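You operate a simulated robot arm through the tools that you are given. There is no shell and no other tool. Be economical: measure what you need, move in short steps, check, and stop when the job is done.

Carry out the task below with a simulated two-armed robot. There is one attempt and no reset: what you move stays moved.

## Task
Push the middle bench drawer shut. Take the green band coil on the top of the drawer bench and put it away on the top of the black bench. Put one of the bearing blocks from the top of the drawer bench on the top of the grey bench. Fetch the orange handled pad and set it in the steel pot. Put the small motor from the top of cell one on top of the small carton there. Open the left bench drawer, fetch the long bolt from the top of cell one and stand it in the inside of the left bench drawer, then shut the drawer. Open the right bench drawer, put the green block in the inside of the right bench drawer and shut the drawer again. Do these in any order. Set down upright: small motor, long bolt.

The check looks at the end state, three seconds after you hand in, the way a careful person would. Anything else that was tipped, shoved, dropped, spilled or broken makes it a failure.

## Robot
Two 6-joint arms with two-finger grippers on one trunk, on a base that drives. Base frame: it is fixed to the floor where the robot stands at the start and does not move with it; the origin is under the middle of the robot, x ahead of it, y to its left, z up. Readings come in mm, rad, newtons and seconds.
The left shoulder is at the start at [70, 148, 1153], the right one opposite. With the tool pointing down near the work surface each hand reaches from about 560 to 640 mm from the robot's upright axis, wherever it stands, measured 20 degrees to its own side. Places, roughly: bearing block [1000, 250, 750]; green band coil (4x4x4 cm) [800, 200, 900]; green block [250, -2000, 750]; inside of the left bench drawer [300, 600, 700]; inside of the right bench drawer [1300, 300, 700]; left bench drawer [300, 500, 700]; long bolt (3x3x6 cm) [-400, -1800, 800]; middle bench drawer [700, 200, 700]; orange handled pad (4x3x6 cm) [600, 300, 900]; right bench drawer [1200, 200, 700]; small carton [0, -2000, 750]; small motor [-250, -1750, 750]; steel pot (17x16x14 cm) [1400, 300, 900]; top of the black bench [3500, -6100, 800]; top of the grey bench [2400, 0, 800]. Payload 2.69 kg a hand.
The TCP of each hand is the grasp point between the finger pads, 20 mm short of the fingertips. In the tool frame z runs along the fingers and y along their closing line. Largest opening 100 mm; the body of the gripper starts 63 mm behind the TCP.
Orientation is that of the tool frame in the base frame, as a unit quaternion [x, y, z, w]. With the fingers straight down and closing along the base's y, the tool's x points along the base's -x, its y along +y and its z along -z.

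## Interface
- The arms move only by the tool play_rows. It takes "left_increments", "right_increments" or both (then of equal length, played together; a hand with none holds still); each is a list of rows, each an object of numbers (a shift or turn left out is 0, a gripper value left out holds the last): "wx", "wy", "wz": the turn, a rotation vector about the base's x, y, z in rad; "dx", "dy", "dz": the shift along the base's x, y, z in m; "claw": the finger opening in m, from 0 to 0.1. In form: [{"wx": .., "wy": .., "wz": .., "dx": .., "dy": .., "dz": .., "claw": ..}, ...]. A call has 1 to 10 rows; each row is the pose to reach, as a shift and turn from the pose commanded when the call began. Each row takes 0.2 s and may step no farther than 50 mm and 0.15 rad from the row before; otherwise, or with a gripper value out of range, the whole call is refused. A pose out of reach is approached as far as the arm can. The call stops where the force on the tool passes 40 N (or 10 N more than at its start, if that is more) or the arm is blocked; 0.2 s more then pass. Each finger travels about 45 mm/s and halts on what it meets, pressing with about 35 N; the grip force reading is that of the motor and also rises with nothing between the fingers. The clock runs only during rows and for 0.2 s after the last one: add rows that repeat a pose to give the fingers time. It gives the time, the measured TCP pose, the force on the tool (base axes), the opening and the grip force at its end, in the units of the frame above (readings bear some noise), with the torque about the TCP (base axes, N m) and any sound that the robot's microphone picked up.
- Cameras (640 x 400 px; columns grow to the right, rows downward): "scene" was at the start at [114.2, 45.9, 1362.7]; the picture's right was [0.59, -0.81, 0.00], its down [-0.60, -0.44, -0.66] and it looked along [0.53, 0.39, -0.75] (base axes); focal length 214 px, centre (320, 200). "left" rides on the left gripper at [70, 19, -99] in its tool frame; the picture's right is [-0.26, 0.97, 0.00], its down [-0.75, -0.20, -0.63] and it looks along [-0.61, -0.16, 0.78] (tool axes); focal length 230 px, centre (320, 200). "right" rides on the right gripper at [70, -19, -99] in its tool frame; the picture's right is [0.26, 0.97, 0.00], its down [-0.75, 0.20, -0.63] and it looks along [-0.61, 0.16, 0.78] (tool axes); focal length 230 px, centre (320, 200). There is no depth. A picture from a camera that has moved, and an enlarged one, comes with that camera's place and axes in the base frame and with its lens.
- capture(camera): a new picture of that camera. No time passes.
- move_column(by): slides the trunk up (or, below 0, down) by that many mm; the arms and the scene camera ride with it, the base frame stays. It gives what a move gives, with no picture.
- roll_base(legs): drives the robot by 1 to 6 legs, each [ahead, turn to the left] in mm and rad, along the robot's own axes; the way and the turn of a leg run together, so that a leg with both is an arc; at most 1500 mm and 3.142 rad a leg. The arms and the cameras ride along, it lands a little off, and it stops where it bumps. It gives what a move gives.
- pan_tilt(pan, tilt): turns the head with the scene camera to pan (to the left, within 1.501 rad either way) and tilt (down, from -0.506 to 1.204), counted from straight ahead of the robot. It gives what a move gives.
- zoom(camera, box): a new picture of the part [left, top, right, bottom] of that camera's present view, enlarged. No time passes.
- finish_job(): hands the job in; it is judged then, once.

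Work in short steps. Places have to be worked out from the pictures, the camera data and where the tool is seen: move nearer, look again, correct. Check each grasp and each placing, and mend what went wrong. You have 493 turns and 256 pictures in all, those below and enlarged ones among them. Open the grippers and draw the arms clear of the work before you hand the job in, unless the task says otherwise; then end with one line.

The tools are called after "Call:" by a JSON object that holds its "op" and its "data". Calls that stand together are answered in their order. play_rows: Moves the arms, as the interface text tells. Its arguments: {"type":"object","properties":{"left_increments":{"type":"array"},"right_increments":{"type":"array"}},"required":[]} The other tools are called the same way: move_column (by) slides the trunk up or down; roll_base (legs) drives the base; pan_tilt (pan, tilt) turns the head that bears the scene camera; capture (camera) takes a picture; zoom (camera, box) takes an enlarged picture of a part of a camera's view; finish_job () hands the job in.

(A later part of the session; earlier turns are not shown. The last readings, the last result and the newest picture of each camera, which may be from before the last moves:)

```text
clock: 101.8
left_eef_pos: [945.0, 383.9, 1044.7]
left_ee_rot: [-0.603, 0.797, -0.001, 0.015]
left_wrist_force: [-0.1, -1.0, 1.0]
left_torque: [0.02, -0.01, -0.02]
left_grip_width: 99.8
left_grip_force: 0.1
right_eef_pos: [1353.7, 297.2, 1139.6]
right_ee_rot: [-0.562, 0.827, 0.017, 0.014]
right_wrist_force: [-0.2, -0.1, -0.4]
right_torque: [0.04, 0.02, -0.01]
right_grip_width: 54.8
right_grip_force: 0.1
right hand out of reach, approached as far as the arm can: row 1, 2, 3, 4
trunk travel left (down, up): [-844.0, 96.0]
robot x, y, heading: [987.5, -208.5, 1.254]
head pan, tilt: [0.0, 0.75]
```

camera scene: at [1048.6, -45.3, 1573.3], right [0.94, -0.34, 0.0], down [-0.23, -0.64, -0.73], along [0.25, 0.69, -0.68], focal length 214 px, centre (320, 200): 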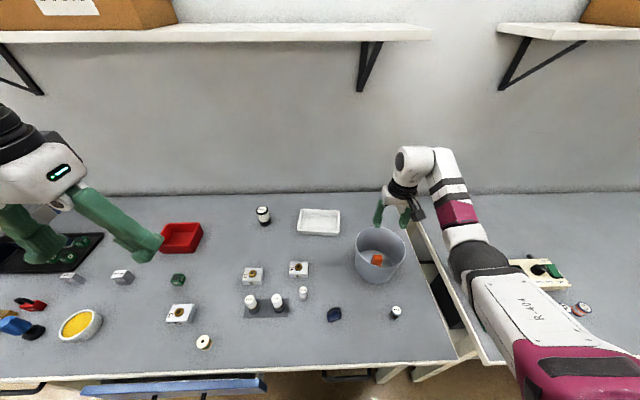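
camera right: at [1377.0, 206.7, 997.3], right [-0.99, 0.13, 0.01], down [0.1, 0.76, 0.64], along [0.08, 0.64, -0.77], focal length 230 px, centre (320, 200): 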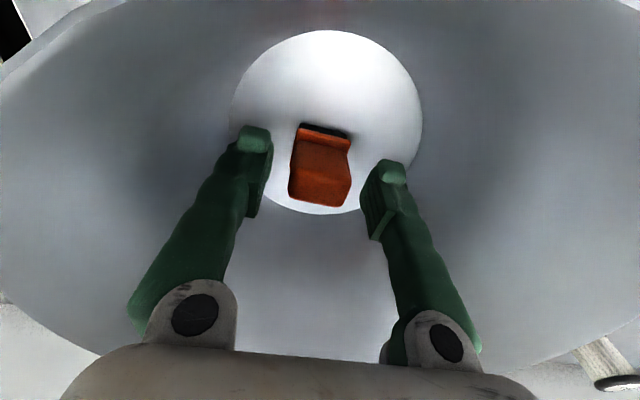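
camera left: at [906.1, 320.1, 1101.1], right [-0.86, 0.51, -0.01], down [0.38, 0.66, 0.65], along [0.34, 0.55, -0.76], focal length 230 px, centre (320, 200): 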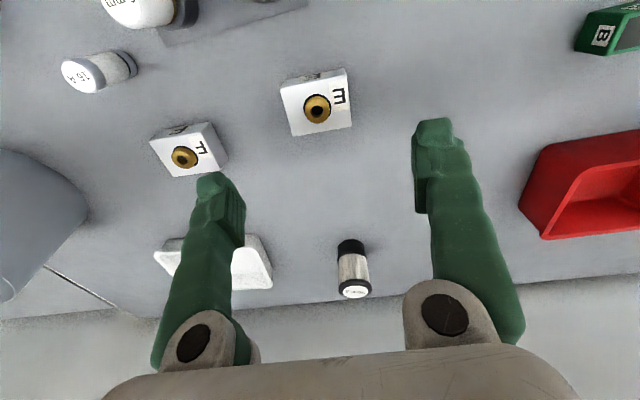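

The right hand would still go into the pot when I lower. I swing it left, away from the pot, to about (1250,330).

Call:
{"op": "play_rows", "data": {"right_increments": [{"dx": -0.035, "dy": 0.011}, {"dx": -0.07, "dy": 0.022}, {"dx": -0.105, "dy": 0.033}, {"dx": -0.13, "dy": 0.035}]}}

Call:
{"op": "capture", "data": {"camera": "scene"}}

```text
clock: 102.8
left_eef_pos: [944.2, 384.5, 1043.5]
left_ee_rot: [-0.603, 0.797, -0.002, 0.015]
left_wrist_force: [-0.6, -0.1, -0.3]
left_torque: [0.03, -0.07, 0.01]
left_grip_width: 100.1
left_grip_force: 0.0
right_eef_pos: [1223.0, 331.3, 1138.6]
right_ee_rot: [-0.57, 0.822, 0.008, 0.005]
right_wrist_force: [-0.4, -0.4, 0.0]
right_torque: [0.03, 0.0, 0.03]
right_grip_width: 55.2
right_grip_force: 0.0
trunk travel left (down, up): [-844.0, 96.0]
robot x, y, heading: [987.9, -210.3, 1.254]
head pan, tilt: [0.0, 0.75]
```

```text
199 pictures are left
camera scene: at [1029.2, -83.4, 1503.4], right [0.95, -0.31, 0.0], down [-0.21, -0.65, -0.73], along [0.23, 0.69, -0.68], focal length 214 px, centre (320, 200)
```

scene: 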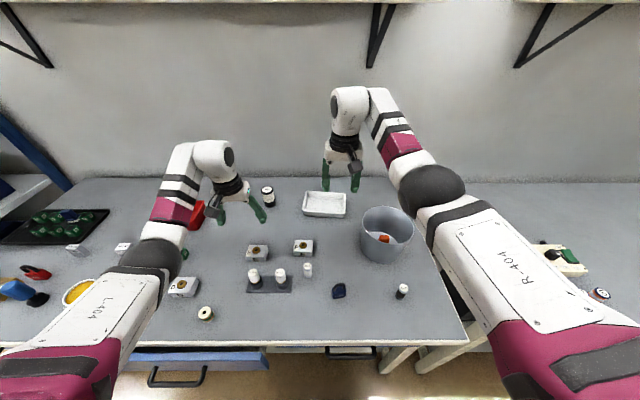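

Clear of the pot now. I lower the trunk 150 with the left hand over E and look.

Call:
{"op": "move_column", "data": {"by": -140}}

Call:
{"op": "play_rows", "data": {"left_increments": [{"wx": -0.015, "wy": 0.026, "dx": 0.004, "dy": -0.003}]}}

Call:
{"op": "capture", "data": {"camera": "left"}}

```text
clock: 104.4
left_eef_pos: [946.8, 383.7, 904.3]
left_ee_rot: [-0.604, 0.797, -0.001, 0.015]
left_wrist_force: [0.1, 0.2, 0.1]
left_torque: [0.02, 0.02, 0.0]
left_grip_width: 100.1
left_grip_force: 0.0
right_eef_pos: [1225.0, 330.9, 1000.0]
right_ee_rot: [-0.569, 0.822, 0.009, 0.004]
right_wrist_force: [0.7, 0.4, -0.5]
right_torque: [0.0, 0.03, 0.02]
right_grip_width: 54.9
right_grip_force: 0.1
trunk travel left (down, up): [-704.0, 236.0]
robot x, y, heading: [985.4, -210.0, 1.254]
head pan, tilt: [0.0, 0.75]
```

```text
clock: 104.8
left_eef_pos: [952.6, 385.8, 901.2]
left_ee_rot: [-0.607, 0.795, 0.001, 0.002]
left_wrist_force: [0.7, -0.5, 0.2]
left_torque: [0.01, 0.03, -0.01]
left_grip_width: 100.0
left_grip_force: 0.1
left hand out of reach, approached as far as the arm can: row 1
right_eef_pos: [1224.8, 331.5, 998.4]
right_ee_rot: [-0.57, 0.822, 0.007, 0.002]
right_wrist_force: [-0.3, -0.3, 0.1]
right_torque: [-0.02, 0.02, 0.0]
right_grip_width: 55.2
right_grip_force: 0.0
trunk travel left (down, up): [-704.0, 236.0]
robot x, y, heading: [991.8, -210.9, 1.251]
head pan, tilt: [0.0, 0.75]
```

```text
198 pictures are left
camera left: at [915.1, 323.4, 999.0], right [-0.86, 0.5, 0.0], down [0.39, 0.67, 0.63], along [0.32, 0.55, -0.77], focal length 230 px, centre (320, 200)
```

left: 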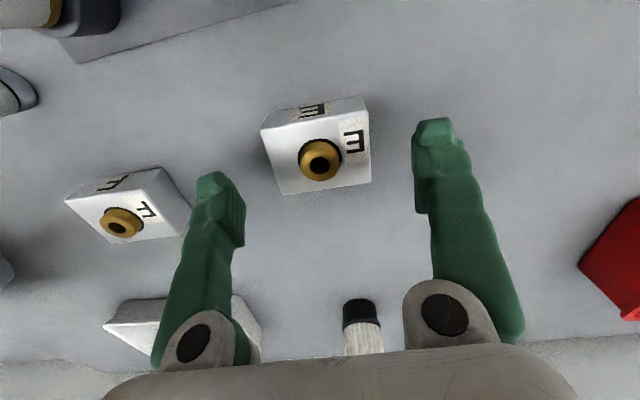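

E centre ≈(949,381). I shift slightly and lower to TCP z≈865, then close on the block.

Call:
{"op": "play_rows", "data": {"left_increments": [{"dx": -0.003, "dy": -0.006}, {"dx": -0.003, "dy": -0.006, "dz": -0.018}, {"dx": -0.003, "dy": -0.006, "dz": -0.036}]}}

Call:
{"op": "capture", "data": {"camera": "left"}}

```text
clock: 105.6
left_eef_pos: [950.2, 374.2, 866.7]
left_ee_rot: [-0.606, 0.795, 0.001, 0.0]
left_wrist_force: [-0.3, -0.4, 0.0]
left_torque: [0.02, 0.02, 0.0]
left_grip_width: 100.0
left_grip_force: 0.1
left hand out of reach, approached as far as the arm can: row 1, 3
right_eef_pos: [1224.2, 330.0, 999.8]
right_ee_rot: [-0.569, 0.822, 0.008, 0.004]
right_wrist_force: [-0.1, -0.4, 0.1]
right_torque: [-0.02, -0.01, -0.01]
right_grip_width: 54.8
right_grip_force: 0.1
trunk travel left (down, up): [-704.0, 236.0]
robot x, y, heading: [988.5, -210.8, 1.252]
head pan, tilt: [0.0, 0.75]
```

```text
197 pictures are left
camera left: at [912.7, 312.9, 965.0], right [-0.86, 0.51, 0.0], down [0.39, 0.67, 0.63], along [0.32, 0.55, -0.78], focal length 230 px, centre (320, 200)
```

left: 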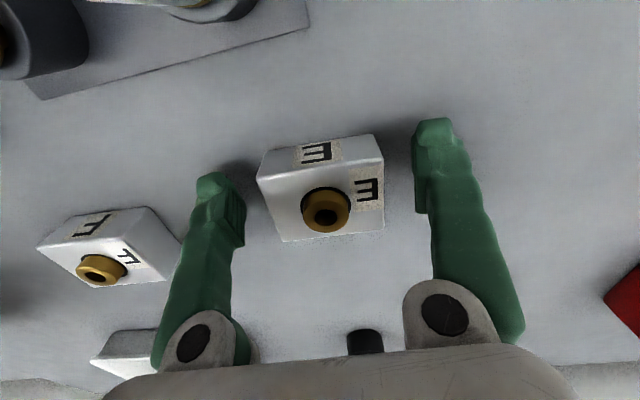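

I drive ahead 9 mm to centre on the block, then close.

Call:
{"op": "roll_base", "data": {"legs": [[9, 0]]}}

Call:
{"op": "play_rows", "data": {"left_increments": [{"claw": 0.08}, {"claw": 0.06}, {"claw": 0.04}, {"claw": 0.02}, {"claw": 0.0}, {"claw": 0.0}]}}

Call:
{"op": "capture", "data": {"camera": "left"}}

```text
clock: 106.4
left_eef_pos: [952.5, 382.8, 867.4]
left_ee_rot: [-0.606, 0.796, 0.002, 0.002]
left_wrist_force: [-0.2, -0.9, 0.4]
left_torque: [0.04, 0.0, 0.0]
left_grip_width: 99.9
left_grip_force: 0.0
right_eef_pos: [1226.0, 338.3, 1001.2]
right_ee_rot: [-0.569, 0.822, 0.008, 0.004]
right_wrist_force: [-0.6, -0.8, 0.0]
right_torque: [0.03, -0.02, 0.0]
right_grip_width: 54.9
right_grip_force: 0.0
trunk travel left (down, up): [-704.0, 236.0]
robot x, y, heading: [988.0, -202.4, 1.256]
head pan, tilt: [0.0, 0.75]
```

```text
clock: 107.8
left_eef_pos: [952.1, 384.2, 866.7]
left_ee_rot: [-0.605, 0.796, 0.0, 0.0]
left_wrist_force: [0.0, -0.5, -0.1]
left_torque: [-0.08, -0.01, -0.04]
left_grip_width: 64.0
left_grip_force: 35.4
right_eef_pos: [1228.0, 339.8, 1000.0]
right_ee_rot: [-0.569, 0.822, 0.008, 0.005]
right_wrist_force: [0.2, 0.4, -0.7]
right_torque: [0.0, -0.01, -0.01]
right_grip_width: 55.0
right_grip_force: 0.1
trunk travel left (down, up): [-704.0, 236.0]
robot x, y, heading: [988.4, -197.1, 1.25]
head pan, tilt: [0.0, 0.75]
```

```text
196 pictures are left
camera left: at [915.4, 321.3, 965.2], right [-0.86, 0.51, 0.0], down [0.39, 0.67, 0.63], along [0.32, 0.55, -0.78], focal length 230 px, centre (320, 200)
```

left: 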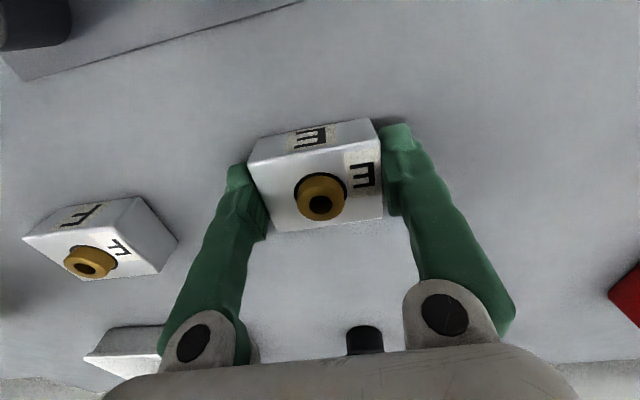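

Grip is 64 mm on block E. I lift 20 mm slowly first to check hold.

Call:
{"op": "play_rows", "data": {"left_increments": [{"dz": 0.006}, {"dz": 0.012}, {"dz": 0.02}, {"dz": 0.02}]}}

Call:
{"op": "capture", "data": {"camera": "left"}}

```text
clock: 108.8
left_eef_pos: [953.7, 385.5, 885.0]
left_ee_rot: [-0.606, 0.796, 0.001, 0.001]
left_wrist_force: [0.8, 0.2, -2.5]
left_torque: [-0.02, 0.04, -0.02]
left_grip_width: 64.4
left_grip_force: 34.5
right_eef_pos: [1227.2, 340.6, 999.5]
right_ee_rot: [-0.569, 0.822, 0.007, 0.003]
right_wrist_force: [0.0, 0.2, 0.1]
right_torque: [-0.01, -0.01, -0.03]
right_grip_width: 54.9
right_grip_force: 0.0
trunk travel left (down, up): [-704.0, 236.0]
robot x, y, heading: [989.0, -200.7, 1.252]
head pan, tilt: [0.0, 0.75]
```

```text
195 pictures are left
camera left: at [915.6, 323.1, 984.0], right [-0.86, 0.5, 0.0], down [0.39, 0.67, 0.63], along [0.32, 0.55, -0.78], focal length 230 px, centre (320, 200)
```

left: 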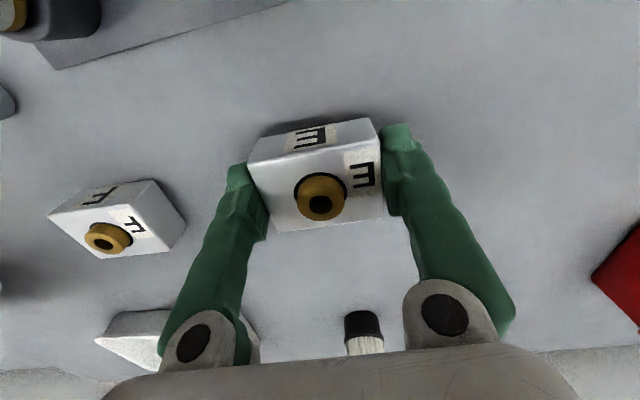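

Held. I raise the trunk, lift the left arm relative to the right, and lower the right so that the right hand is the lower one for the coil.

Call:
{"op": "move_column", "data": {"by": 200}}

Call:
{"op": "play_rows", "data": {"left_increments": [{"dz": 0.04}, {"dz": 0.08}, {"dz": 0.12}, {"dz": 0.15}]}}

Call:
{"op": "capture", "data": {"camera": "left"}}

```text
clock: 110.9
left_eef_pos: [954.0, 386.3, 1083.9]
left_ee_rot: [-0.606, 0.795, 0.001, 0.0]
left_wrist_force: [-0.4, -0.1, -1.7]
left_torque: [-0.01, -0.03, -0.01]
left_grip_width: 64.0
left_grip_force: 35.1
right_eef_pos: [1227.2, 340.2, 1199.6]
right_ee_rot: [-0.569, 0.822, 0.008, 0.004]
right_wrist_force: [0.0, 0.0, -0.9]
right_torque: [-0.02, 0.0, -0.04]
right_grip_width: 55.3
right_grip_force: 0.1
trunk travel left (down, up): [-904.0, 36.0]
robot x, y, heading: [994.1, -197.6, 1.254]
head pan, tilt: [0.0, 0.75]
```

```text
clock: 111.9
left_eef_pos: [988.0, 415.6, 1160.0]
left_ee_rot: [-0.61, 0.792, 0.001, 0.002]
left_wrist_force: [0.1, 0.4, -1.8]
left_torque: [0.01, 0.01, -0.03]
left_grip_width: 63.8
left_grip_force: 35.4
left hand out of reach, approached as far as the arm can: row 1, 2, 3, 4
right_eef_pos: [1226.4, 339.8, 1200.2]
right_ee_rot: [-0.57, 0.822, 0.006, 0.004]
right_wrist_force: [-0.3, -0.3, -0.5]
right_torque: [0.01, 0.02, 0.04]
right_grip_width: 55.1
right_grip_force: 0.1
trunk travel left (down, up): [-904.0, 36.0]
robot x, y, heading: [991.5, -201.8, 1.249]
head pan, tilt: [0.0, 0.75]
```

```text
194 pictures are left
camera left: at [950.3, 352.4, 1258.6], right [-0.87, 0.5, 0.0], down [0.38, 0.67, 0.63], along [0.32, 0.55, -0.77], focal length 230 px, centre (320, 200)
```

left: 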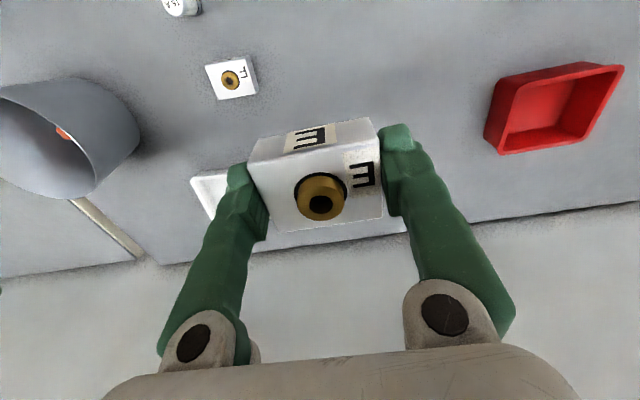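

Simpler: place the block on the grey bench first. I look at the grey bench to find free space.

Call:
{"op": "pan_tilt", "data": {"pan": -0.9, "tilt": 0.5}}

Call:
{"op": "capture", "data": {"camera": "scene"}}

```text
clock: 113.1
left_eef_pos: [986.5, 415.7, 1160.0]
left_ee_rot: [-0.61, 0.793, 0.002, 0.003]
left_wrist_force: [-1.2, -1.3, -2.4]
left_torque: [-0.01, 0.02, 0.01]
left_grip_width: 63.8
left_grip_force: 34.6
right_eef_pos: [1226.5, 339.9, 1199.5]
right_ee_rot: [-0.569, 0.822, 0.008, 0.003]
right_wrist_force: [0.3, -0.1, -0.4]
right_torque: [0.04, -0.01, 0.02]
right_grip_width: 55.1
right_grip_force: 0.0
trunk travel left (down, up): [-904.0, 36.0]
robot x, y, heading: [993.0, -198.9, 1.259]
head pan, tilt: [-0.901, 0.499]
```

```text
193 pictures are left
camera scene: at [1093.0, -121.7, 1585.3], right [0.35, -0.94, 0.0], down [-0.45, -0.17, -0.88], along [0.82, 0.3, -0.48], focal length 214 px, centre (320, 200)
```

scene: 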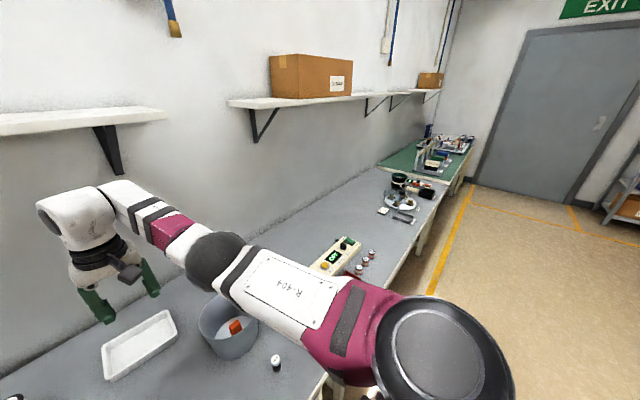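

Free space on the grey bench is around (2150,-130). I back off, drive along the bench and turn to face it.

Call:
{"op": "roll_base", "data": {"legs": [[-150, 0], [0, -1.555], [1284, 0], [0, 1.56]]}}

Call:
{"op": "pan_tilt", "data": {"pan": 0.1, "tilt": 0.75}}

Call:
{"op": "capture", "data": {"camera": "scene"}}

Call:
{"op": "capture", "data": {"camera": "left"}}

```text
clock: 114.3
left_eef_pos: [954.1, 329.4, 1151.2]
left_ee_rot: [-0.618, 0.786, 0.007, 0.019]
left_wrist_force: [0.0, 0.7, -3.2]
left_torque: [-0.07, -0.02, -0.04]
left_grip_width: 63.4
left_grip_force: 35.4
right_eef_pos: [1197.7, 241.0, 1187.6]
right_ee_rot: [-0.56, 0.828, -0.02, -0.02]
right_wrist_force: [0.9, 0.5, -1.1]
right_torque: [-0.08, 0.02, 0.0]
right_grip_width: 55.0
right_grip_force: 0.2
trunk travel left (down, up): [-904.0, 36.0]
robot x, y, heading: [962.4, -293.7, 1.256]
head pan, tilt: [-0.901, 0.499]
stopped in leg 1: the robot was blocked; the commanded pose is now the measured one
```

```text
clock: 115.6
left_eef_pos: [954.9, 322.5, 1155.2]
left_ee_rot: [-0.617, 0.787, 0.008, 0.023]
left_wrist_force: [-0.8, -0.5, -2.4]
left_torque: [0.01, -0.01, 0.01]
left_grip_width: 63.4
left_grip_force: 35.0
right_eef_pos: [1195.2, 234.2, 1191.8]
right_ee_rot: [-0.56, 0.828, -0.016, -0.015]
right_wrist_force: [-0.2, 0.7, 0.6]
right_torque: [-0.06, -0.01, 0.02]
right_grip_width: 55.0
right_grip_force: 0.0
trunk travel left (down, up): [-904.0, 36.0]
robot x, y, heading: [958.9, -292.8, 1.251]
head pan, tilt: [0.099, 0.75]
```

```text
192 pictures are left
camera scene: at [998.8, -152.9, 1562.9], right [0.98, -0.22, 0.0], down [-0.15, -0.67, -0.73], along [0.16, 0.71, -0.69], focal length 214 px, centre (320, 200)
```

scene: 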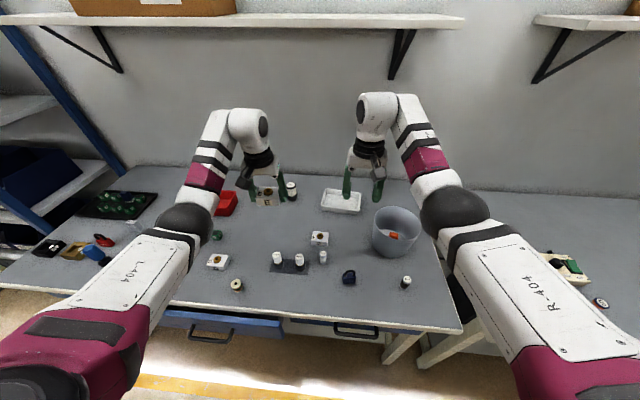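

```text
191 pictures are left
camera left: at [915.8, 255.6, 1251.2], right [-0.88, 0.48, 0.0], down [0.36, 0.65, 0.67], along [0.32, 0.58, -0.75], focal length 230 px, centre (320, 200)
```

left: 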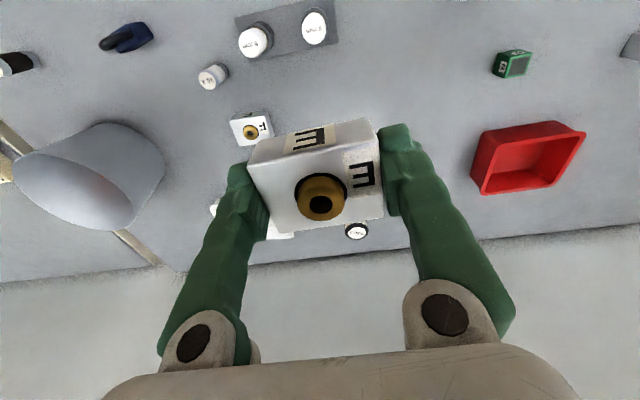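

The base was blocked after 100 mm of reversing. I look to both sides for the cause.

Call:
{"op": "pan_tilt", "data": {"pan": 1.5, "tilt": 0.7}}

Call:
{"op": "capture", "data": {"camera": "scene"}}

Call:
{"op": "pan_tilt", "data": {"pan": -1.5, "tilt": 0.7}}

Call:
{"op": "capture", "data": {"camera": "scene"}}

```text
clock: 117.1
left_eef_pos: [951.0, 315.3, 1158.7]
left_ee_rot: [-0.617, 0.786, 0.009, 0.024]
left_wrist_force: [-0.4, 0.8, -2.3]
left_torque: [-0.03, -0.03, 0.01]
left_grip_width: 63.3
left_grip_force: 34.5
right_eef_pos: [1191.3, 225.2, 1194.2]
right_ee_rot: [-0.559, 0.829, -0.016, -0.014]
right_wrist_force: [-0.5, -0.5, 0.4]
right_torque: [0.0, -0.04, 0.01]
right_grip_width: 54.9
right_grip_force: 0.0
trunk travel left (down, up): [-904.0, 36.0]
robot x, y, heading: [960.6, -294.2, 1.255]
head pan, tilt: [1.499, 0.7]
```

```text
190 pictures are left
camera scene: at [898.7, -212.8, 1567.6], right [0.38, 0.93, 0.0], down [0.6, -0.24, -0.76], along [-0.71, 0.29, -0.64], focal length 214 px, centre (320, 200)
```

scene: 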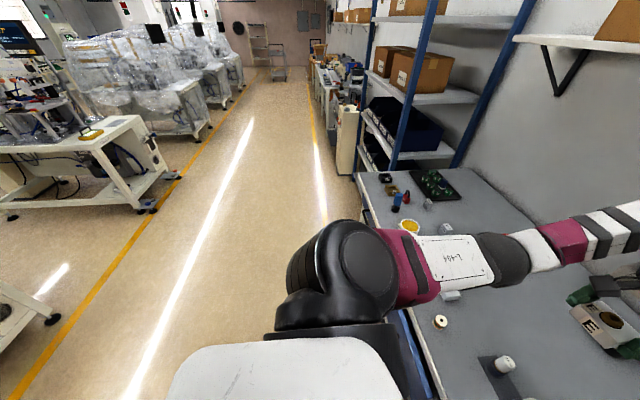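

```text
clock: 119.7
left_eef_pos: [951.3, 315.4, 1157.7]
left_ee_rot: [-0.618, 0.786, 0.01, 0.024]
left_wrist_force: [0.1, 0.4, -2.6]
left_torque: [-0.05, 0.03, -0.02]
left_grip_width: 63.1
left_grip_force: 35.0
right_eef_pos: [1192.6, 226.7, 1195.7]
right_ee_rot: [-0.56, 0.828, -0.016, -0.014]
right_wrist_force: [0.6, -0.3, 0.4]
right_torque: [0.0, -0.02, -0.01]
right_grip_width: 55.2
right_grip_force: 0.1
trunk travel left (down, up): [-904.0, 36.0]
robot x, y, heading: [963.8, -293.3, 1.257]
head pan, tilt: [-1.499, 0.7]
```

```text
189 pictures are left
camera scene: at [1059.8, -265.4, 1567.6], right [-0.24, -0.97, 0.0], down [-0.62, 0.16, -0.77], along [0.74, -0.19, -0.64], focal length 214 px, centre (320, 200)
```

scene: 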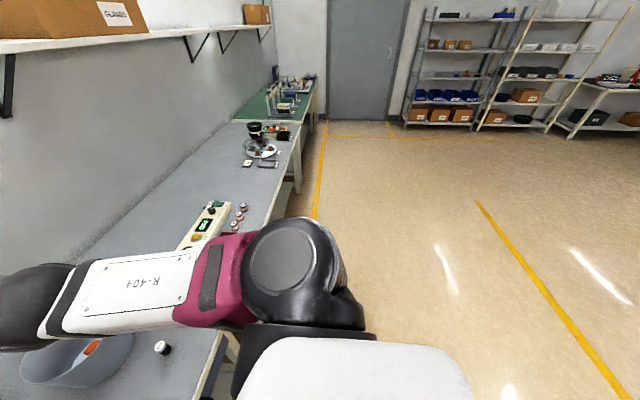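

Nothing visible behind. I try reversing again in a shorter leg.

Call:
{"op": "roll_base", "data": {"legs": [[-50, 0]]}}

```text
clock: 120.6
left_eef_pos: [936.9, 274.1, 1155.2]
left_ee_rot: [-0.617, 0.786, 0.007, 0.02]
left_wrist_force: [0.4, 1.2, -2.6]
left_torque: [-0.06, -0.01, -0.04]
left_grip_width: 63.1
left_grip_force: 34.8
right_eef_pos: [1179.5, 184.7, 1191.3]
right_ee_rot: [-0.56, 0.828, -0.02, -0.018]
right_wrist_force: [0.9, -0.2, -0.9]
right_torque: [-0.07, 0.0, 0.0]
right_grip_width: 54.8
right_grip_force: 0.0
trunk travel left (down, up): [-904.0, 36.0]
robot x, y, heading: [947.7, -341.4, 1.248]
head pan, tilt: [-1.499, 0.7]
```

It moves now. I continue along the bench.

Call:
{"op": "roll_base", "data": {"legs": [[0, -1.55], [1284, 0]]}}

```text
clock: 130.9
left_eef_pos: [2801.3, -690.9, 1157.9]
left_ee_rot: [0.107, 0.994, -0.01, 0.024]
left_wrist_force: [0.4, 1.2, -1.6]
left_torque: [-0.03, -0.04, -0.03]
left_grip_width: 62.9
left_grip_force: 35.0
right_eef_pos: [2716.7, -935.3, 1196.3]
right_ee_rot: [0.178, 0.984, -0.001, -0.022]
right_wrist_force: [0.1, -0.6, -0.3]
right_torque: [0.0, -0.03, -0.01]
right_grip_width: 55.1
right_grip_force: 0.0
trunk travel left (down, up): [-904.0, 36.0]
robot x, y, heading: [2191.0, -715.1, -0.294]
head pan, tilt: [-1.499, 0.7]
```

Call:
{"op": "roll_base", "data": {"legs": [[0, 1.556]]}}

Call:
{"op": "pan_tilt", "data": {"pan": 0.1, "tilt": 0.75}}

Call:
{"op": "capture", "data": {"camera": "scene"}}

Call:
{"op": "capture", "data": {"camera": "left"}}

```text
clock: 135.2
left_eef_pos: [2171.4, -109.9, 1157.9]
left_ee_rot: [-0.626, 0.779, 0.011, 0.025]
left_wrist_force: [-0.4, 0.7, -1.6]
left_torque: [0.0, 0.04, 0.01]
left_grip_width: 62.8
left_grip_force: 34.8
right_eef_pos: [2417.1, -193.4, 1195.5]
right_ee_rot: [-0.568, 0.823, -0.016, -0.015]
right_wrist_force: [0.1, -1.0, -0.7]
right_torque: [0.01, 0.0, 0.01]
right_grip_width: 55.1
right_grip_force: 0.1
trunk travel left (down, up): [-904.0, 36.0]
robot x, y, heading: [2195.1, -715.9, 1.277]
head pan, tilt: [-1.499, 0.7]
```

```text
clock: 136.8
left_eef_pos: [2172.1, -108.6, 1158.7]
left_ee_rot: [-0.626, 0.779, 0.011, 0.025]
left_wrist_force: [1.3, 0.1, -2.8]
left_torque: [0.0, 0.0, 0.02]
left_grip_width: 62.9
left_grip_force: 34.7
right_eef_pos: [2415.3, -193.8, 1194.5]
right_ee_rot: [-0.568, 0.823, -0.016, -0.014]
right_wrist_force: [0.1, -0.3, -0.1]
right_torque: [-0.01, 0.0, 0.01]
right_grip_width: 54.7
right_grip_force: 0.0
trunk travel left (down, up): [-904.0, 36.0]
robot x, y, heading: [2194.0, -717.4, 1.276]
head pan, tilt: [0.099, 0.75]
```

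```text
188 pictures are left
camera scene: at [2226.1, -586.7, 1563.3], right [0.98, -0.2, 0.0], down [-0.13, -0.67, -0.73], along [0.14, 0.72, -0.68], focal length 214 px, centre (320, 200)
```

scene: 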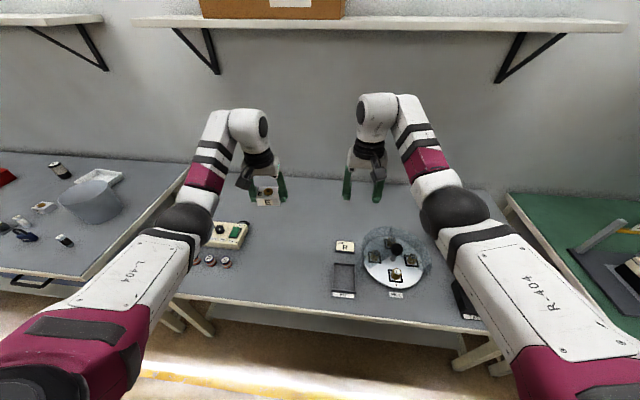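

```text
187 pictures are left
camera left: at [2135.4, -177.1, 1253.2], right [-0.89, 0.46, 0.0], down [0.34, 0.66, 0.67], along [0.31, 0.59, -0.74], focal length 230 px, centre (320, 200)
```

left: 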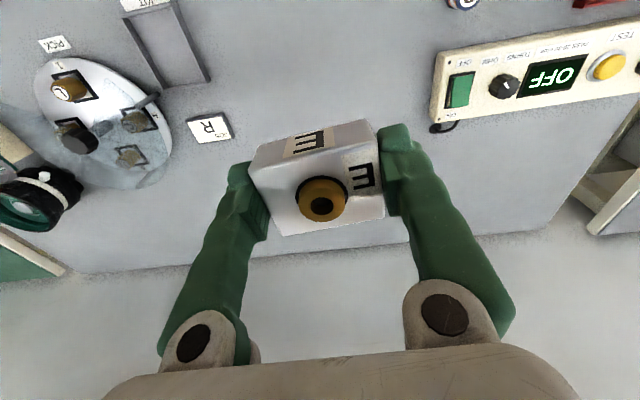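

The spot below the left hand is free on the grey bench. I lower the left arm 75 mm relative to the right and level the tool.

Call:
{"op": "play_rows", "data": {"left_increments": [{"dz": -0.025, "wx": -0.016, "wy": 0.008, "dy": -0.005}, {"dz": -0.05, "wx": -0.032, "wy": 0.016, "dy": -0.01}, {"dz": -0.075, "wx": -0.049, "wy": 0.025, "dy": -0.015}]}}

Call:
{"op": "move_column", "data": {"by": -180}}

Call:
{"op": "capture", "data": {"camera": "left"}}

Call:
{"op": "capture", "data": {"camera": "scene"}}

```text
clock: 137.6
left_eef_pos: [2171.6, -124.1, 1082.0]
left_ee_rot: [-0.626, 0.78, 0.0, -0.001]
left_wrist_force: [0.3, 0.9, -2.9]
left_torque: [-0.01, 0.02, 0.0]
left_grip_width: 62.9
left_grip_force: 35.2
left hand out of reach, approached as far as the arm can: row 1
right_eef_pos: [2415.2, -192.9, 1195.2]
right_ee_rot: [-0.568, 0.823, -0.017, -0.014]
right_wrist_force: [0.4, 0.2, -0.6]
right_torque: [0.02, 0.01, 0.0]
right_grip_width: 55.1
right_grip_force: 0.1
trunk travel left (down, up): [-904.0, 36.0]
robot x, y, heading: [2193.7, -712.5, 1.276]
head pan, tilt: [0.099, 0.75]
```

```text
clock: 139.6
left_eef_pos: [2171.3, -125.2, 903.7]
left_ee_rot: [-0.626, 0.78, -0.001, 0.0]
left_wrist_force: [0.1, -0.5, -2.7]
left_torque: [0.0, -0.06, 0.01]
left_grip_width: 62.9
left_grip_force: 35.5
right_eef_pos: [2416.5, -193.4, 1013.7]
right_ee_rot: [-0.568, 0.823, -0.016, -0.015]
right_wrist_force: [0.4, -0.5, -1.0]
right_torque: [0.03, 0.0, -0.01]
right_grip_width: 54.9
right_grip_force: 0.1
trunk travel left (down, up): [-724.0, 216.0]
robot x, y, heading: [2188.8, -716.4, 1.276]
head pan, tilt: [0.099, 0.75]
```

```text
186 pictures are left
camera left: at [2137.6, -188.2, 1002.3], right [-0.89, 0.46, 0.0], down [0.36, 0.69, 0.63], along [0.29, 0.56, -0.78], focal length 230 px, centre (320, 200)
```

left: 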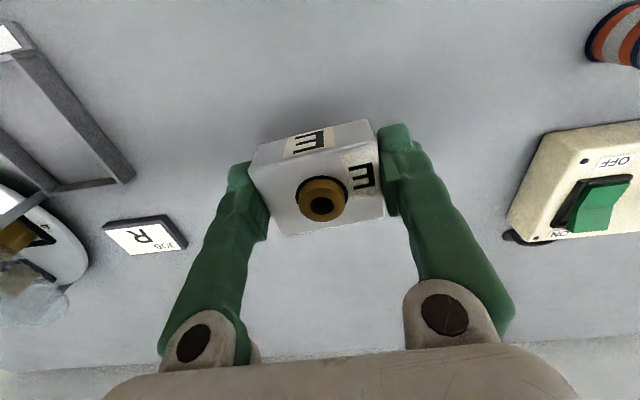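

```text
185 pictures are left
camera scene: at [2226.1, -587.1, 1383.4], right [0.98, -0.2, 0.0], down [-0.13, -0.67, -0.73], along [0.14, 0.72, -0.68], focal length 214 px, centre (320, 200)
```

scene: 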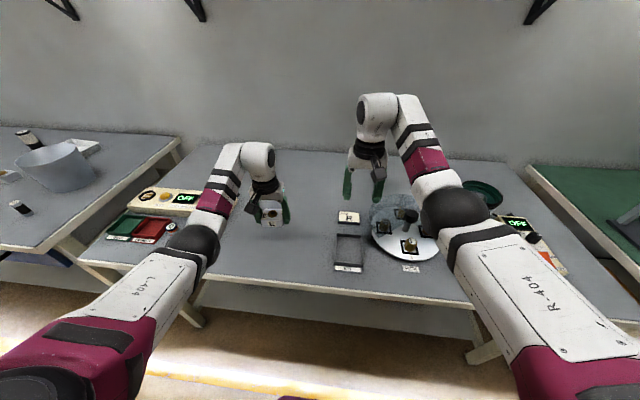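

Clear. I lower the last ~35 mm with the left arm until contact.

Call:
{"op": "play_rows", "data": {"left_increments": [{"dz": -0.015}, {"dz": -0.025}, {"dz": -0.03}, {"dz": -0.034}, {"dz": -0.037}]}}

Call:
{"op": "capture", "data": {"camera": "left"}}

```text
clock: 140.8
left_eef_pos: [2171.9, -123.8, 866.8]
left_ee_rot: [-0.626, 0.78, 0.0, 0.0]
left_wrist_force: [-0.2, -0.7, -2.5]
left_torque: [-0.04, -0.03, -0.02]
left_grip_width: 62.9
left_grip_force: 34.9
right_eef_pos: [2415.3, -194.0, 1014.1]
right_ee_rot: [-0.568, 0.823, -0.016, -0.013]
right_wrist_force: [-0.3, -0.9, 0.7]
right_torque: [0.02, 0.01, -0.03]
right_grip_width: 54.9
right_grip_force: 0.1
trunk travel left (down, up): [-724.0, 216.0]
robot x, y, heading: [2193.5, -713.5, 1.272]
head pan, tilt: [0.099, 0.75]
```

```text
184 pictures are left
camera left: at [2137.5, -187.9, 965.5], right [-0.89, 0.46, 0.0], down [0.36, 0.69, 0.63], along [0.29, 0.56, -0.78], focal length 230 px, centre (320, 200)
```

left: 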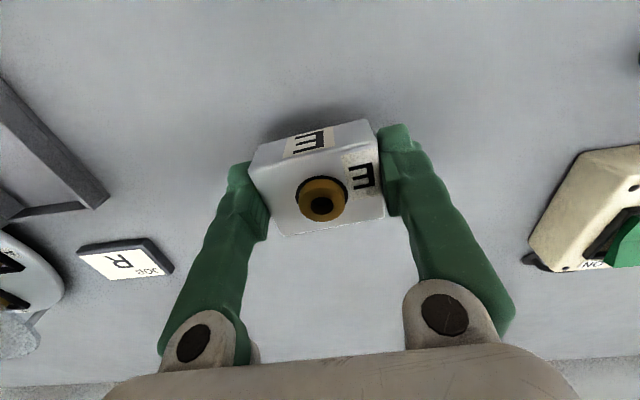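

No contact yet; I continue down in small steps.

Call:
{"op": "play_rows", "data": {"left_increments": [{"dz": -0.003}, {"dz": -0.006}, {"dz": -0.009}]}}

```text
clock: 141.6
left_eef_pos: [2171.6, -124.0, 857.3]
left_ee_rot: [-0.625, 0.78, 0.0, -0.001]
left_wrist_force: [0.3, 0.7, -2.6]
left_torque: [-0.02, -0.01, 0.0]
left_grip_width: 62.9
left_grip_force: 35.3
right_eef_pos: [2416.2, -194.0, 1013.7]
right_ee_rot: [-0.568, 0.823, -0.015, -0.015]
right_wrist_force: [0.5, 0.1, 0.4]
right_torque: [0.03, -0.02, 0.01]
right_grip_width: 55.0
right_grip_force: 0.0
trunk travel left (down, up): [-724.0, 216.0]
robot x, y, heading: [2195.9, -718.9, 1.275]
head pan, tilt: [0.099, 0.75]
```

Call:
{"op": "play_rows", "data": {"left_increments": [{"dz": -0.003}, {"dz": -0.006}, {"dz": -0.009}, {"dz": -0.012}]}}

Call:
{"op": "capture", "data": {"camera": "left"}}

```text
clock: 142.6
left_eef_pos: [2171.7, -124.2, 845.3]
left_ee_rot: [-0.626, 0.78, -0.001, 0.0]
left_wrist_force: [0.2, -0.2, -1.7]
left_torque: [0.01, 0.0, -0.01]
left_grip_width: 62.8
left_grip_force: 34.6
right_eef_pos: [2416.0, -193.0, 1014.6]
right_ee_rot: [-0.568, 0.822, -0.016, -0.014]
right_wrist_force: [-0.4, 0.1, 0.4]
right_torque: [-0.01, -0.03, 0.02]
right_grip_width: 55.1
right_grip_force: 0.2
trunk travel left (down, up): [-724.0, 216.0]
robot x, y, heading: [2190.4, -718.1, 1.274]
head pan, tilt: [0.099, 0.75]
```

```text
183 pictures are left
camera left: at [2137.7, -188.2, 943.9], right [-0.89, 0.46, 0.0], down [0.36, 0.69, 0.63], along [0.29, 0.56, -0.78], focal length 230 px, centre (320, 200)
```

left: 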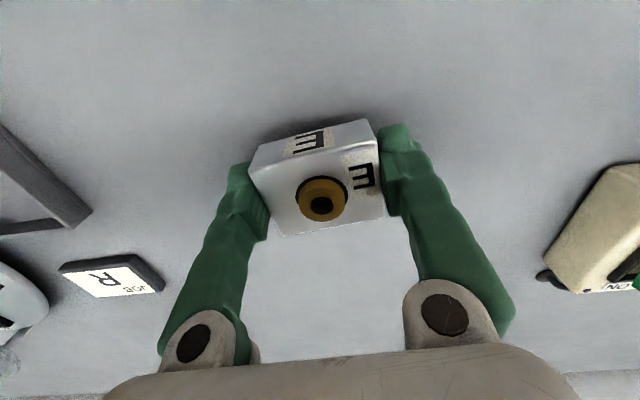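

The grey bench is lower than the drawer bench; I keep stepping down until the weight is taken.

Call:
{"op": "play_rows", "data": {"left_increments": [{"dz": -0.003}, {"dz": -0.006}, {"dz": -0.009}, {"dz": -0.012}, {"dz": -0.015}, {"dz": -0.018}]}}

Call:
{"op": "capture", "data": {"camera": "left"}}

```text
clock: 144.0
left_eef_pos: [2171.8, -123.2, 826.6]
left_ee_rot: [-0.627, 0.779, -0.001, 0.0]
left_wrist_force: [0.3, 0.0, -2.5]
left_torque: [0.04, 0.0, -0.02]
left_grip_width: 63.1
left_grip_force: 34.3
right_eef_pos: [2415.9, -193.7, 1013.8]
right_ee_rot: [-0.568, 0.823, -0.016, -0.015]
right_wrist_force: [0.1, 0.0, 0.3]
right_torque: [0.0, 0.03, -0.01]
right_grip_width: 54.9
right_grip_force: 0.0
trunk travel left (down, up): [-724.0, 216.0]
robot x, y, heading: [2193.6, -714.6, 1.272]
head pan, tilt: [0.099, 0.75]
```

```text
182 pictures are left
camera left: at [2137.8, -188.1, 926.4], right [-0.89, 0.46, 0.0], down [0.36, 0.69, 0.63], along [0.29, 0.56, -0.78], focal length 230 px, centre (320, 200)
```

left: 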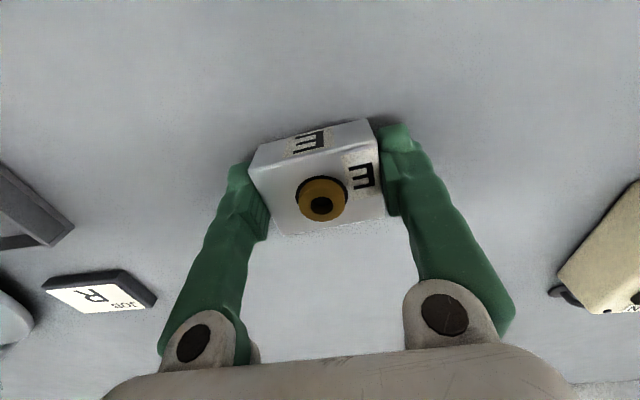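

By triangulation the grey bench top is near z≈797, so contact is close. I continue in small steps.

Call:
{"op": "play_rows", "data": {"left_increments": [{"dz": -0.002}, {"dz": -0.004}, {"dz": -0.006}, {"dz": -0.008}]}}

```text
clock: 145.0
left_eef_pos: [2172.6, -125.5, 824.0]
left_ee_rot: [-0.627, 0.779, 0.005, 0.005]
left_wrist_force: [-3.8, 10.4, 35.9]
left_torque: [0.12, 0.09, -0.12]
left_grip_width: 63.5
left_grip_force: 35.5
right_eef_pos: [2414.9, -197.4, 1016.5]
right_ee_rot: [-0.568, 0.823, -0.014, -0.012]
right_wrist_force: [0.5, 0.1, 0.1]
right_torque: [0.04, 0.03, 0.0]
right_grip_width: 55.2
right_grip_force: 0.1
trunk travel left (down, up): [-724.0, 216.0]
robot x, y, heading: [2196.5, -717.0, 1.277]
head pan, tilt: [0.099, 0.75]
```

Contact (36 N). I relax upward 3 mm and open, then raise and look.

Call:
{"op": "play_rows", "data": {"left_increments": [{"dz": 0.003}, {"dz": 0.003, "claw": 0.08}, {"dz": 0.003, "claw": 0.1}, {"dz": 0.003, "claw": 0.1}]}}

Call:
{"op": "move_column", "data": {"by": 120}}

Call:
{"op": "capture", "data": {"camera": "left"}}

```text
clock: 146.0
left_eef_pos: [2172.9, -124.8, 822.6]
left_ee_rot: [-0.626, 0.78, -0.001, 0.0]
left_wrist_force: [0.0, -0.6, 0.2]
left_torque: [-0.01, 0.0, 0.02]
left_grip_width: 99.8
left_grip_force: 0.0
right_eef_pos: [2415.7, -194.2, 1014.7]
right_ee_rot: [-0.568, 0.823, -0.015, -0.014]
right_wrist_force: [0.8, 0.4, 1.1]
right_torque: [0.02, 0.03, 0.04]
right_grip_width: 55.2
right_grip_force: 0.1
trunk travel left (down, up): [-724.0, 216.0]
robot x, y, heading: [2193.4, -714.8, 1.275]
head pan, tilt: [0.099, 0.75]
```

```text
clock: 147.5
left_eef_pos: [2173.5, -125.2, 942.5]
left_ee_rot: [-0.626, 0.78, -0.001, -0.001]
left_wrist_force: [-0.4, -0.6, -0.7]
left_torque: [0.01, -0.03, 0.01]
left_grip_width: 99.9
left_grip_force: 0.0
right_eef_pos: [2416.6, -192.9, 1134.9]
right_ee_rot: [-0.568, 0.823, -0.016, -0.015]
right_wrist_force: [-0.3, 0.1, 0.9]
right_torque: [0.01, -0.01, 0.0]
right_grip_width: 55.1
right_grip_force: 0.1
trunk travel left (down, up): [-844.0, 96.0]
robot x, y, heading: [2192.8, -714.3, 1.272]
head pan, tilt: [0.099, 0.75]
```

```text
181 pictures are left
camera left: at [2138.2, -188.7, 1041.4], right [-0.89, 0.46, 0.0], down [0.36, 0.69, 0.63], along [0.29, 0.56, -0.78], focal length 230 px, centre (320, 200)
```

left: 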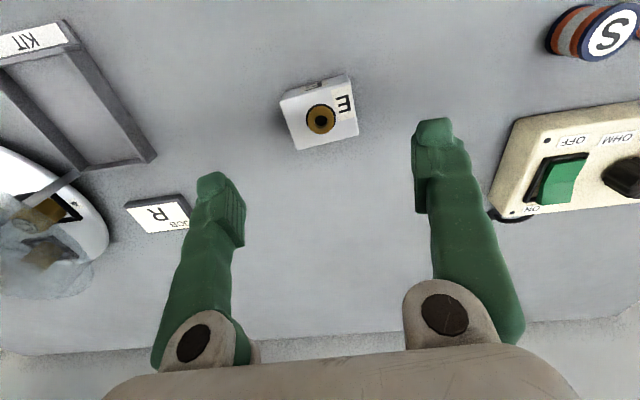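

Block E stands on the grey bench. Now the coil: I'll take it with the left hand, so I raise and drive back to the drawer bench.

Call:
{"op": "move_column", "data": {"by": 90}}

Call:
{"op": "roll_base", "data": {"legs": [[0, 1.687], [1425, 0], [0, -1.698]]}}

Call:
{"op": "capture", "data": {"camera": "scene"}}

```text
clock: 148.8
left_eef_pos: [2172.3, -125.1, 1032.7]
left_ee_rot: [-0.625, 0.78, 0.0, 0.0]
left_wrist_force: [0.0, -0.7, 0.3]
left_torque: [0.01, 0.02, 0.02]
left_grip_width: 100.2
left_grip_force: 0.0
right_eef_pos: [2415.5, -194.5, 1224.2]
right_ee_rot: [-0.568, 0.823, -0.016, -0.014]
right_wrist_force: [0.0, 0.0, 0.5]
right_torque: [0.0, -0.03, 0.03]
right_grip_width: 55.1
right_grip_force: 0.1
trunk travel left (down, up): [-934.0, 6.0]
robot x, y, heading: [2191.8, -716.6, 1.27]
head pan, tilt: [0.099, 0.75]
```

```text
clock: 164.0
left_eef_pos: [791.7, 130.5, 1031.8]
left_ee_rot: [-0.621, 0.784, 0.0, 0.0]
left_wrist_force: [0.2, -0.4, -0.3]
left_torque: [-0.01, 0.03, 0.01]
left_grip_width: 99.7
left_grip_force: 0.0
right_eef_pos: [1036.2, 57.4, 1223.8]
right_ee_rot: [-0.563, 0.826, -0.015, -0.014]
right_wrist_force: [-0.4, 0.4, -0.2]
right_torque: [-0.05, 0.03, 0.0]
right_grip_width: 55.0
right_grip_force: 0.0
trunk travel left (down, up): [-934.0, 6.0]
robot x, y, heading: [805.8, -460.7, 1.258]
head pan, tilt: [0.099, 0.75]
```

```text
180 pictures are left
camera scene: at [839.5, -333.6, 1593.3], right [0.98, -0.21, 0.0], down [-0.14, -0.67, -0.73], along [0.15, 0.71, -0.68], focal length 214 px, centre (320, 200)
```

scene: 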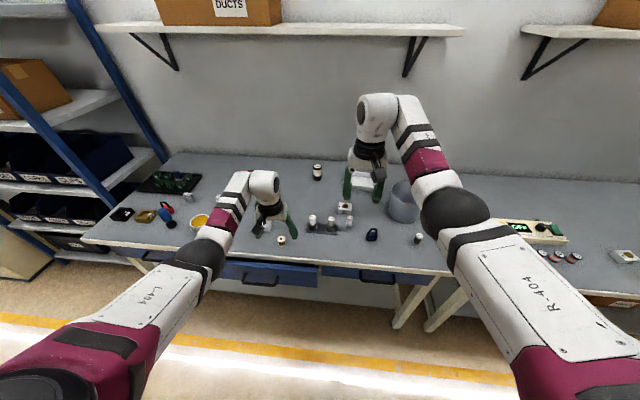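

Call:
{"op": "roll_base", "data": {"legs": [[100, 0], [0, 0.044]]}}

Call:
{"op": "capture", "data": {"camera": "left"}}

```text
clock: 165.5
left_eef_pos: [755.5, 113.6, 978.6]
left_ee_rot: [-0.669, 0.731, -0.074, -0.115]
left_wrist_force: [2.0, 2.0, -0.4]
left_torque: [-0.19, 0.1, -0.05]
left_grip_width: 99.9
left_grip_force: 0.1
right_eef_pos: [1049.1, 141.0, 1133.2]
right_ee_rot: [-0.495, 0.868, 0.004, -0.042]
right_wrist_force: [0.6, 1.3, 3.5]
right_torque: [-0.07, -0.03, 0.01]
right_grip_width: 54.7
right_grip_force: 0.1
trunk travel left (down, up): [-934.0, 6.0]
robot x, y, heading: [838.9, -364.9, 1.275]
head pan, tilt: [0.099, 0.75]
stopped in leg 2: the robot was blocked; the commanded pose is now the measured one
```

```text
179 pictures are left
camera left: at [737.4, 74.0, 1095.2], right [-0.94, 0.34, -0.02], down [0.3, 0.87, 0.4], along [0.16, 0.37, -0.92], focal length 230 px, centre (320, 200)
```

left: 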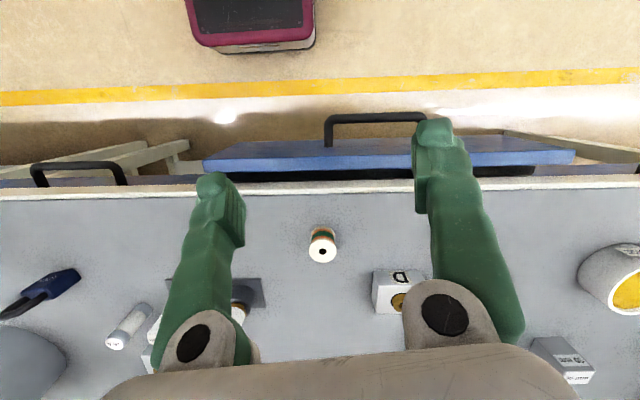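

Blocked again and both arms got displaced. I look at the scene before doing anything.

Call:
{"op": "capture", "data": {"camera": "scene"}}

Call:
{"op": "capture", "data": {"camera": "right"}}

```text
178 pictures are left
camera scene: at [879.7, -216.7, 1592.0], right [0.98, -0.19, 0.0], down [-0.14, -0.68, -0.72], along [0.14, 0.71, -0.69], focal length 214 px, centre (320, 200)
```

scene: 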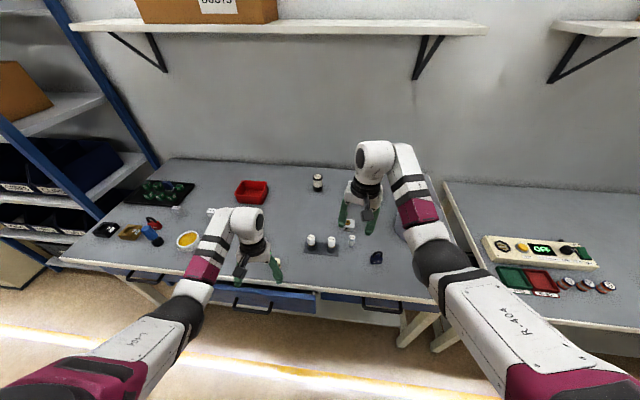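

```text
177 pictures are left
camera right: at [1038.2, 76.2, 1236.6], right [-0.96, 0.27, 0.06], down [0.26, 0.77, 0.59], along [0.11, 0.58, -0.81], focal length 230 px, centre (320, 200)
```

right: 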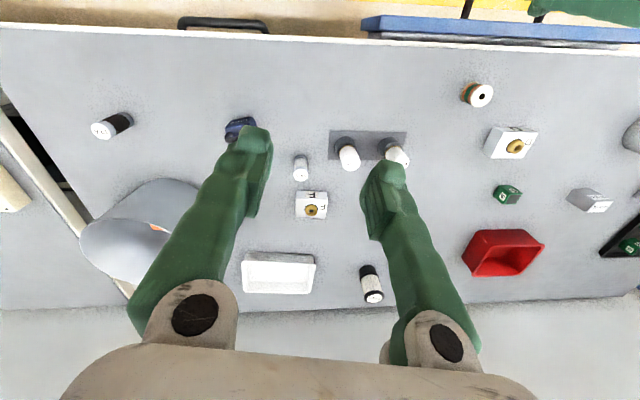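

Nothing on the bench moved; the arms were only jolted. I re-level the left hand over the coil region in even steps.

Call:
{"op": "play_rows", "data": {"left_increments": [{"dz": 0.03, "wx": 0.064, "wy": -0.025, "wz": -0.055}, {"dz": 0.06, "dx": 0.01, "dy": 0.02, "wx": 0.128, "wy": -0.05, "wz": -0.11}, {"dz": 0.075, "dx": 0.02, "dy": 0.05, "wx": 0.192, "wy": -0.075, "wz": -0.164}, {"dz": 0.075, "dx": 0.03, "dy": 0.08, "wx": 0.256, "wy": -0.099, "wz": -0.218}, {"dz": 0.075, "dx": 0.042, "dy": 0.11, "wx": 0.256, "wy": -0.099, "wz": -0.218}]}}

Call:
{"op": "capture", "data": {"camera": "left"}}

```text
clock: 165.9
left_eef_pos: [756.5, 115.1, 1014.3]
left_ee_rot: [-0.652, 0.754, -0.044, -0.065]
left_wrist_force: [-0.2, 0.5, -0.3]
left_torque: [-0.03, -0.04, -0.01]
left_grip_width: 99.8
left_grip_force: 0.0
left hand out of reach, approached as far as the arm can: row 1
right_eef_pos: [1035.0, 130.8, 1179.0]
right_ee_rot: [-0.516, 0.856, 0.044, -0.001]
right_wrist_force: [-0.8, 0.0, 0.2]
right_torque: [-0.01, -0.02, 0.03]
right_grip_width: 55.0
right_grip_force: 0.1
trunk travel left (down, up): [-934.0, 6.0]
robot x, y, heading: [837.7, -364.8, 1.275]
head pan, tilt: [0.099, 0.75]
stopped in row 1 (right hand): the arm was blocked; the commanded pose is now the measured one
```

```text
176 pictures are left
camera left: at [731.5, 64.2, 1123.5], right [-0.92, 0.39, -0.02], down [0.33, 0.8, 0.5], along [0.21, 0.45, -0.86], focal length 230 px, centre (320, 200)
```

left: 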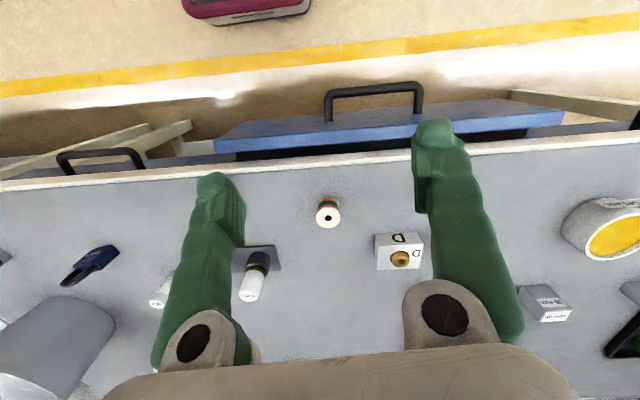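

The right arm reports being blocked while recovering; I let it settle with a small move and read again.

Call:
{"op": "play_rows", "data": {"right_increments": [{"dz": -0.005}, {"dz": -0.01}, {"dz": -0.015}, {"dz": -0.02}]}}

```text
clock: 166.9
left_eef_pos: [764.0, 129.5, 1006.4]
left_ee_rot: [-0.651, 0.754, -0.05, -0.076]
left_wrist_force: [0.5, 0.0, -0.5]
left_torque: [-0.07, 0.02, -0.01]
left_grip_width: 99.9
left_grip_force: 0.0
right_eef_pos: [1046.6, 146.4, 1147.5]
right_ee_rot: [-0.515, 0.857, 0.03, -0.018]
right_wrist_force: [-0.1, 0.8, 0.3]
right_torque: [-0.05, 0.05, 0.01]
right_grip_width: 55.1
right_grip_force: 0.0
right hand out of reach, approached as far as the arm can: row 1, 2, 3
trunk travel left (down, up): [-934.0, 6.0]
robot x, y, heading: [834.3, -367.9, 1.277]
head pan, tilt: [0.099, 0.75]
```

Call:
{"op": "play_rows", "data": {"left_increments": [{"dz": 0.018, "dx": 0.009, "dy": 0.02, "wx": 0.043, "wy": -0.016, "wz": -0.04}, {"dz": 0.035, "dx": 0.018, "dy": 0.042, "wx": 0.085, "wy": -0.032, "wz": -0.08}, {"dz": 0.053, "dx": 0.027, "dy": 0.064, "wx": 0.128, "wy": -0.048, "wz": -0.12}, {"dz": 0.07, "dx": 0.036, "dy": 0.086, "wx": 0.17, "wy": -0.064, "wz": -0.161}, {"dz": 0.07, "dx": 0.036, "dy": 0.086, "wx": 0.17, "wy": -0.064, "wz": -0.161}], "right_increments": [{"dz": -0.01, "dx": 0.036, "dy": -0.01, "wx": -0.007, "wy": -0.016, "wz": 0.048}, {"dz": -0.018, "dx": 0.072, "dy": -0.02, "wx": -0.014, "wy": -0.032, "wz": 0.097}, {"dz": -0.027, "dx": 0.108, "dy": -0.03, "wx": -0.02, "wy": -0.048, "wz": 0.145}, {"dz": -0.037, "dx": 0.143, "dy": -0.04, "wx": -0.027, "wy": -0.065, "wz": 0.194}, {"dz": -0.037, "dx": 0.143, "dy": -0.04, "wx": -0.027, "wy": -0.065, "wz": 0.194}]}}

```text
clock: 168.1
left_eef_pos: [805.3, 194.4, 1086.9]
left_ee_rot: [-0.594, 0.805, 0.002, 0.002]
left_wrist_force: [-0.4, 0.2, -0.3]
left_torque: [-0.02, 0.01, 0.0]
left_grip_width: 100.0
left_grip_force: 0.0
left hand out of reach, approached as far as the arm can: row 1, 4, 5
right_eef_pos: [1183.4, 99.8, 1114.0]
right_ee_rot: [-0.592, 0.806, 0.003, 0.006]
right_wrist_force: [-0.4, -0.4, 0.5]
right_torque: [0.0, -0.01, 0.04]
right_grip_width: 54.9
right_grip_force: 0.1
right hand out of reach, approached as far as the arm can: row 1, 2, 3
trunk travel left (down, up): [-934.0, 6.0]
robot x, y, heading: [838.7, -365.4, 1.277]
head pan, tilt: [0.099, 0.75]
```

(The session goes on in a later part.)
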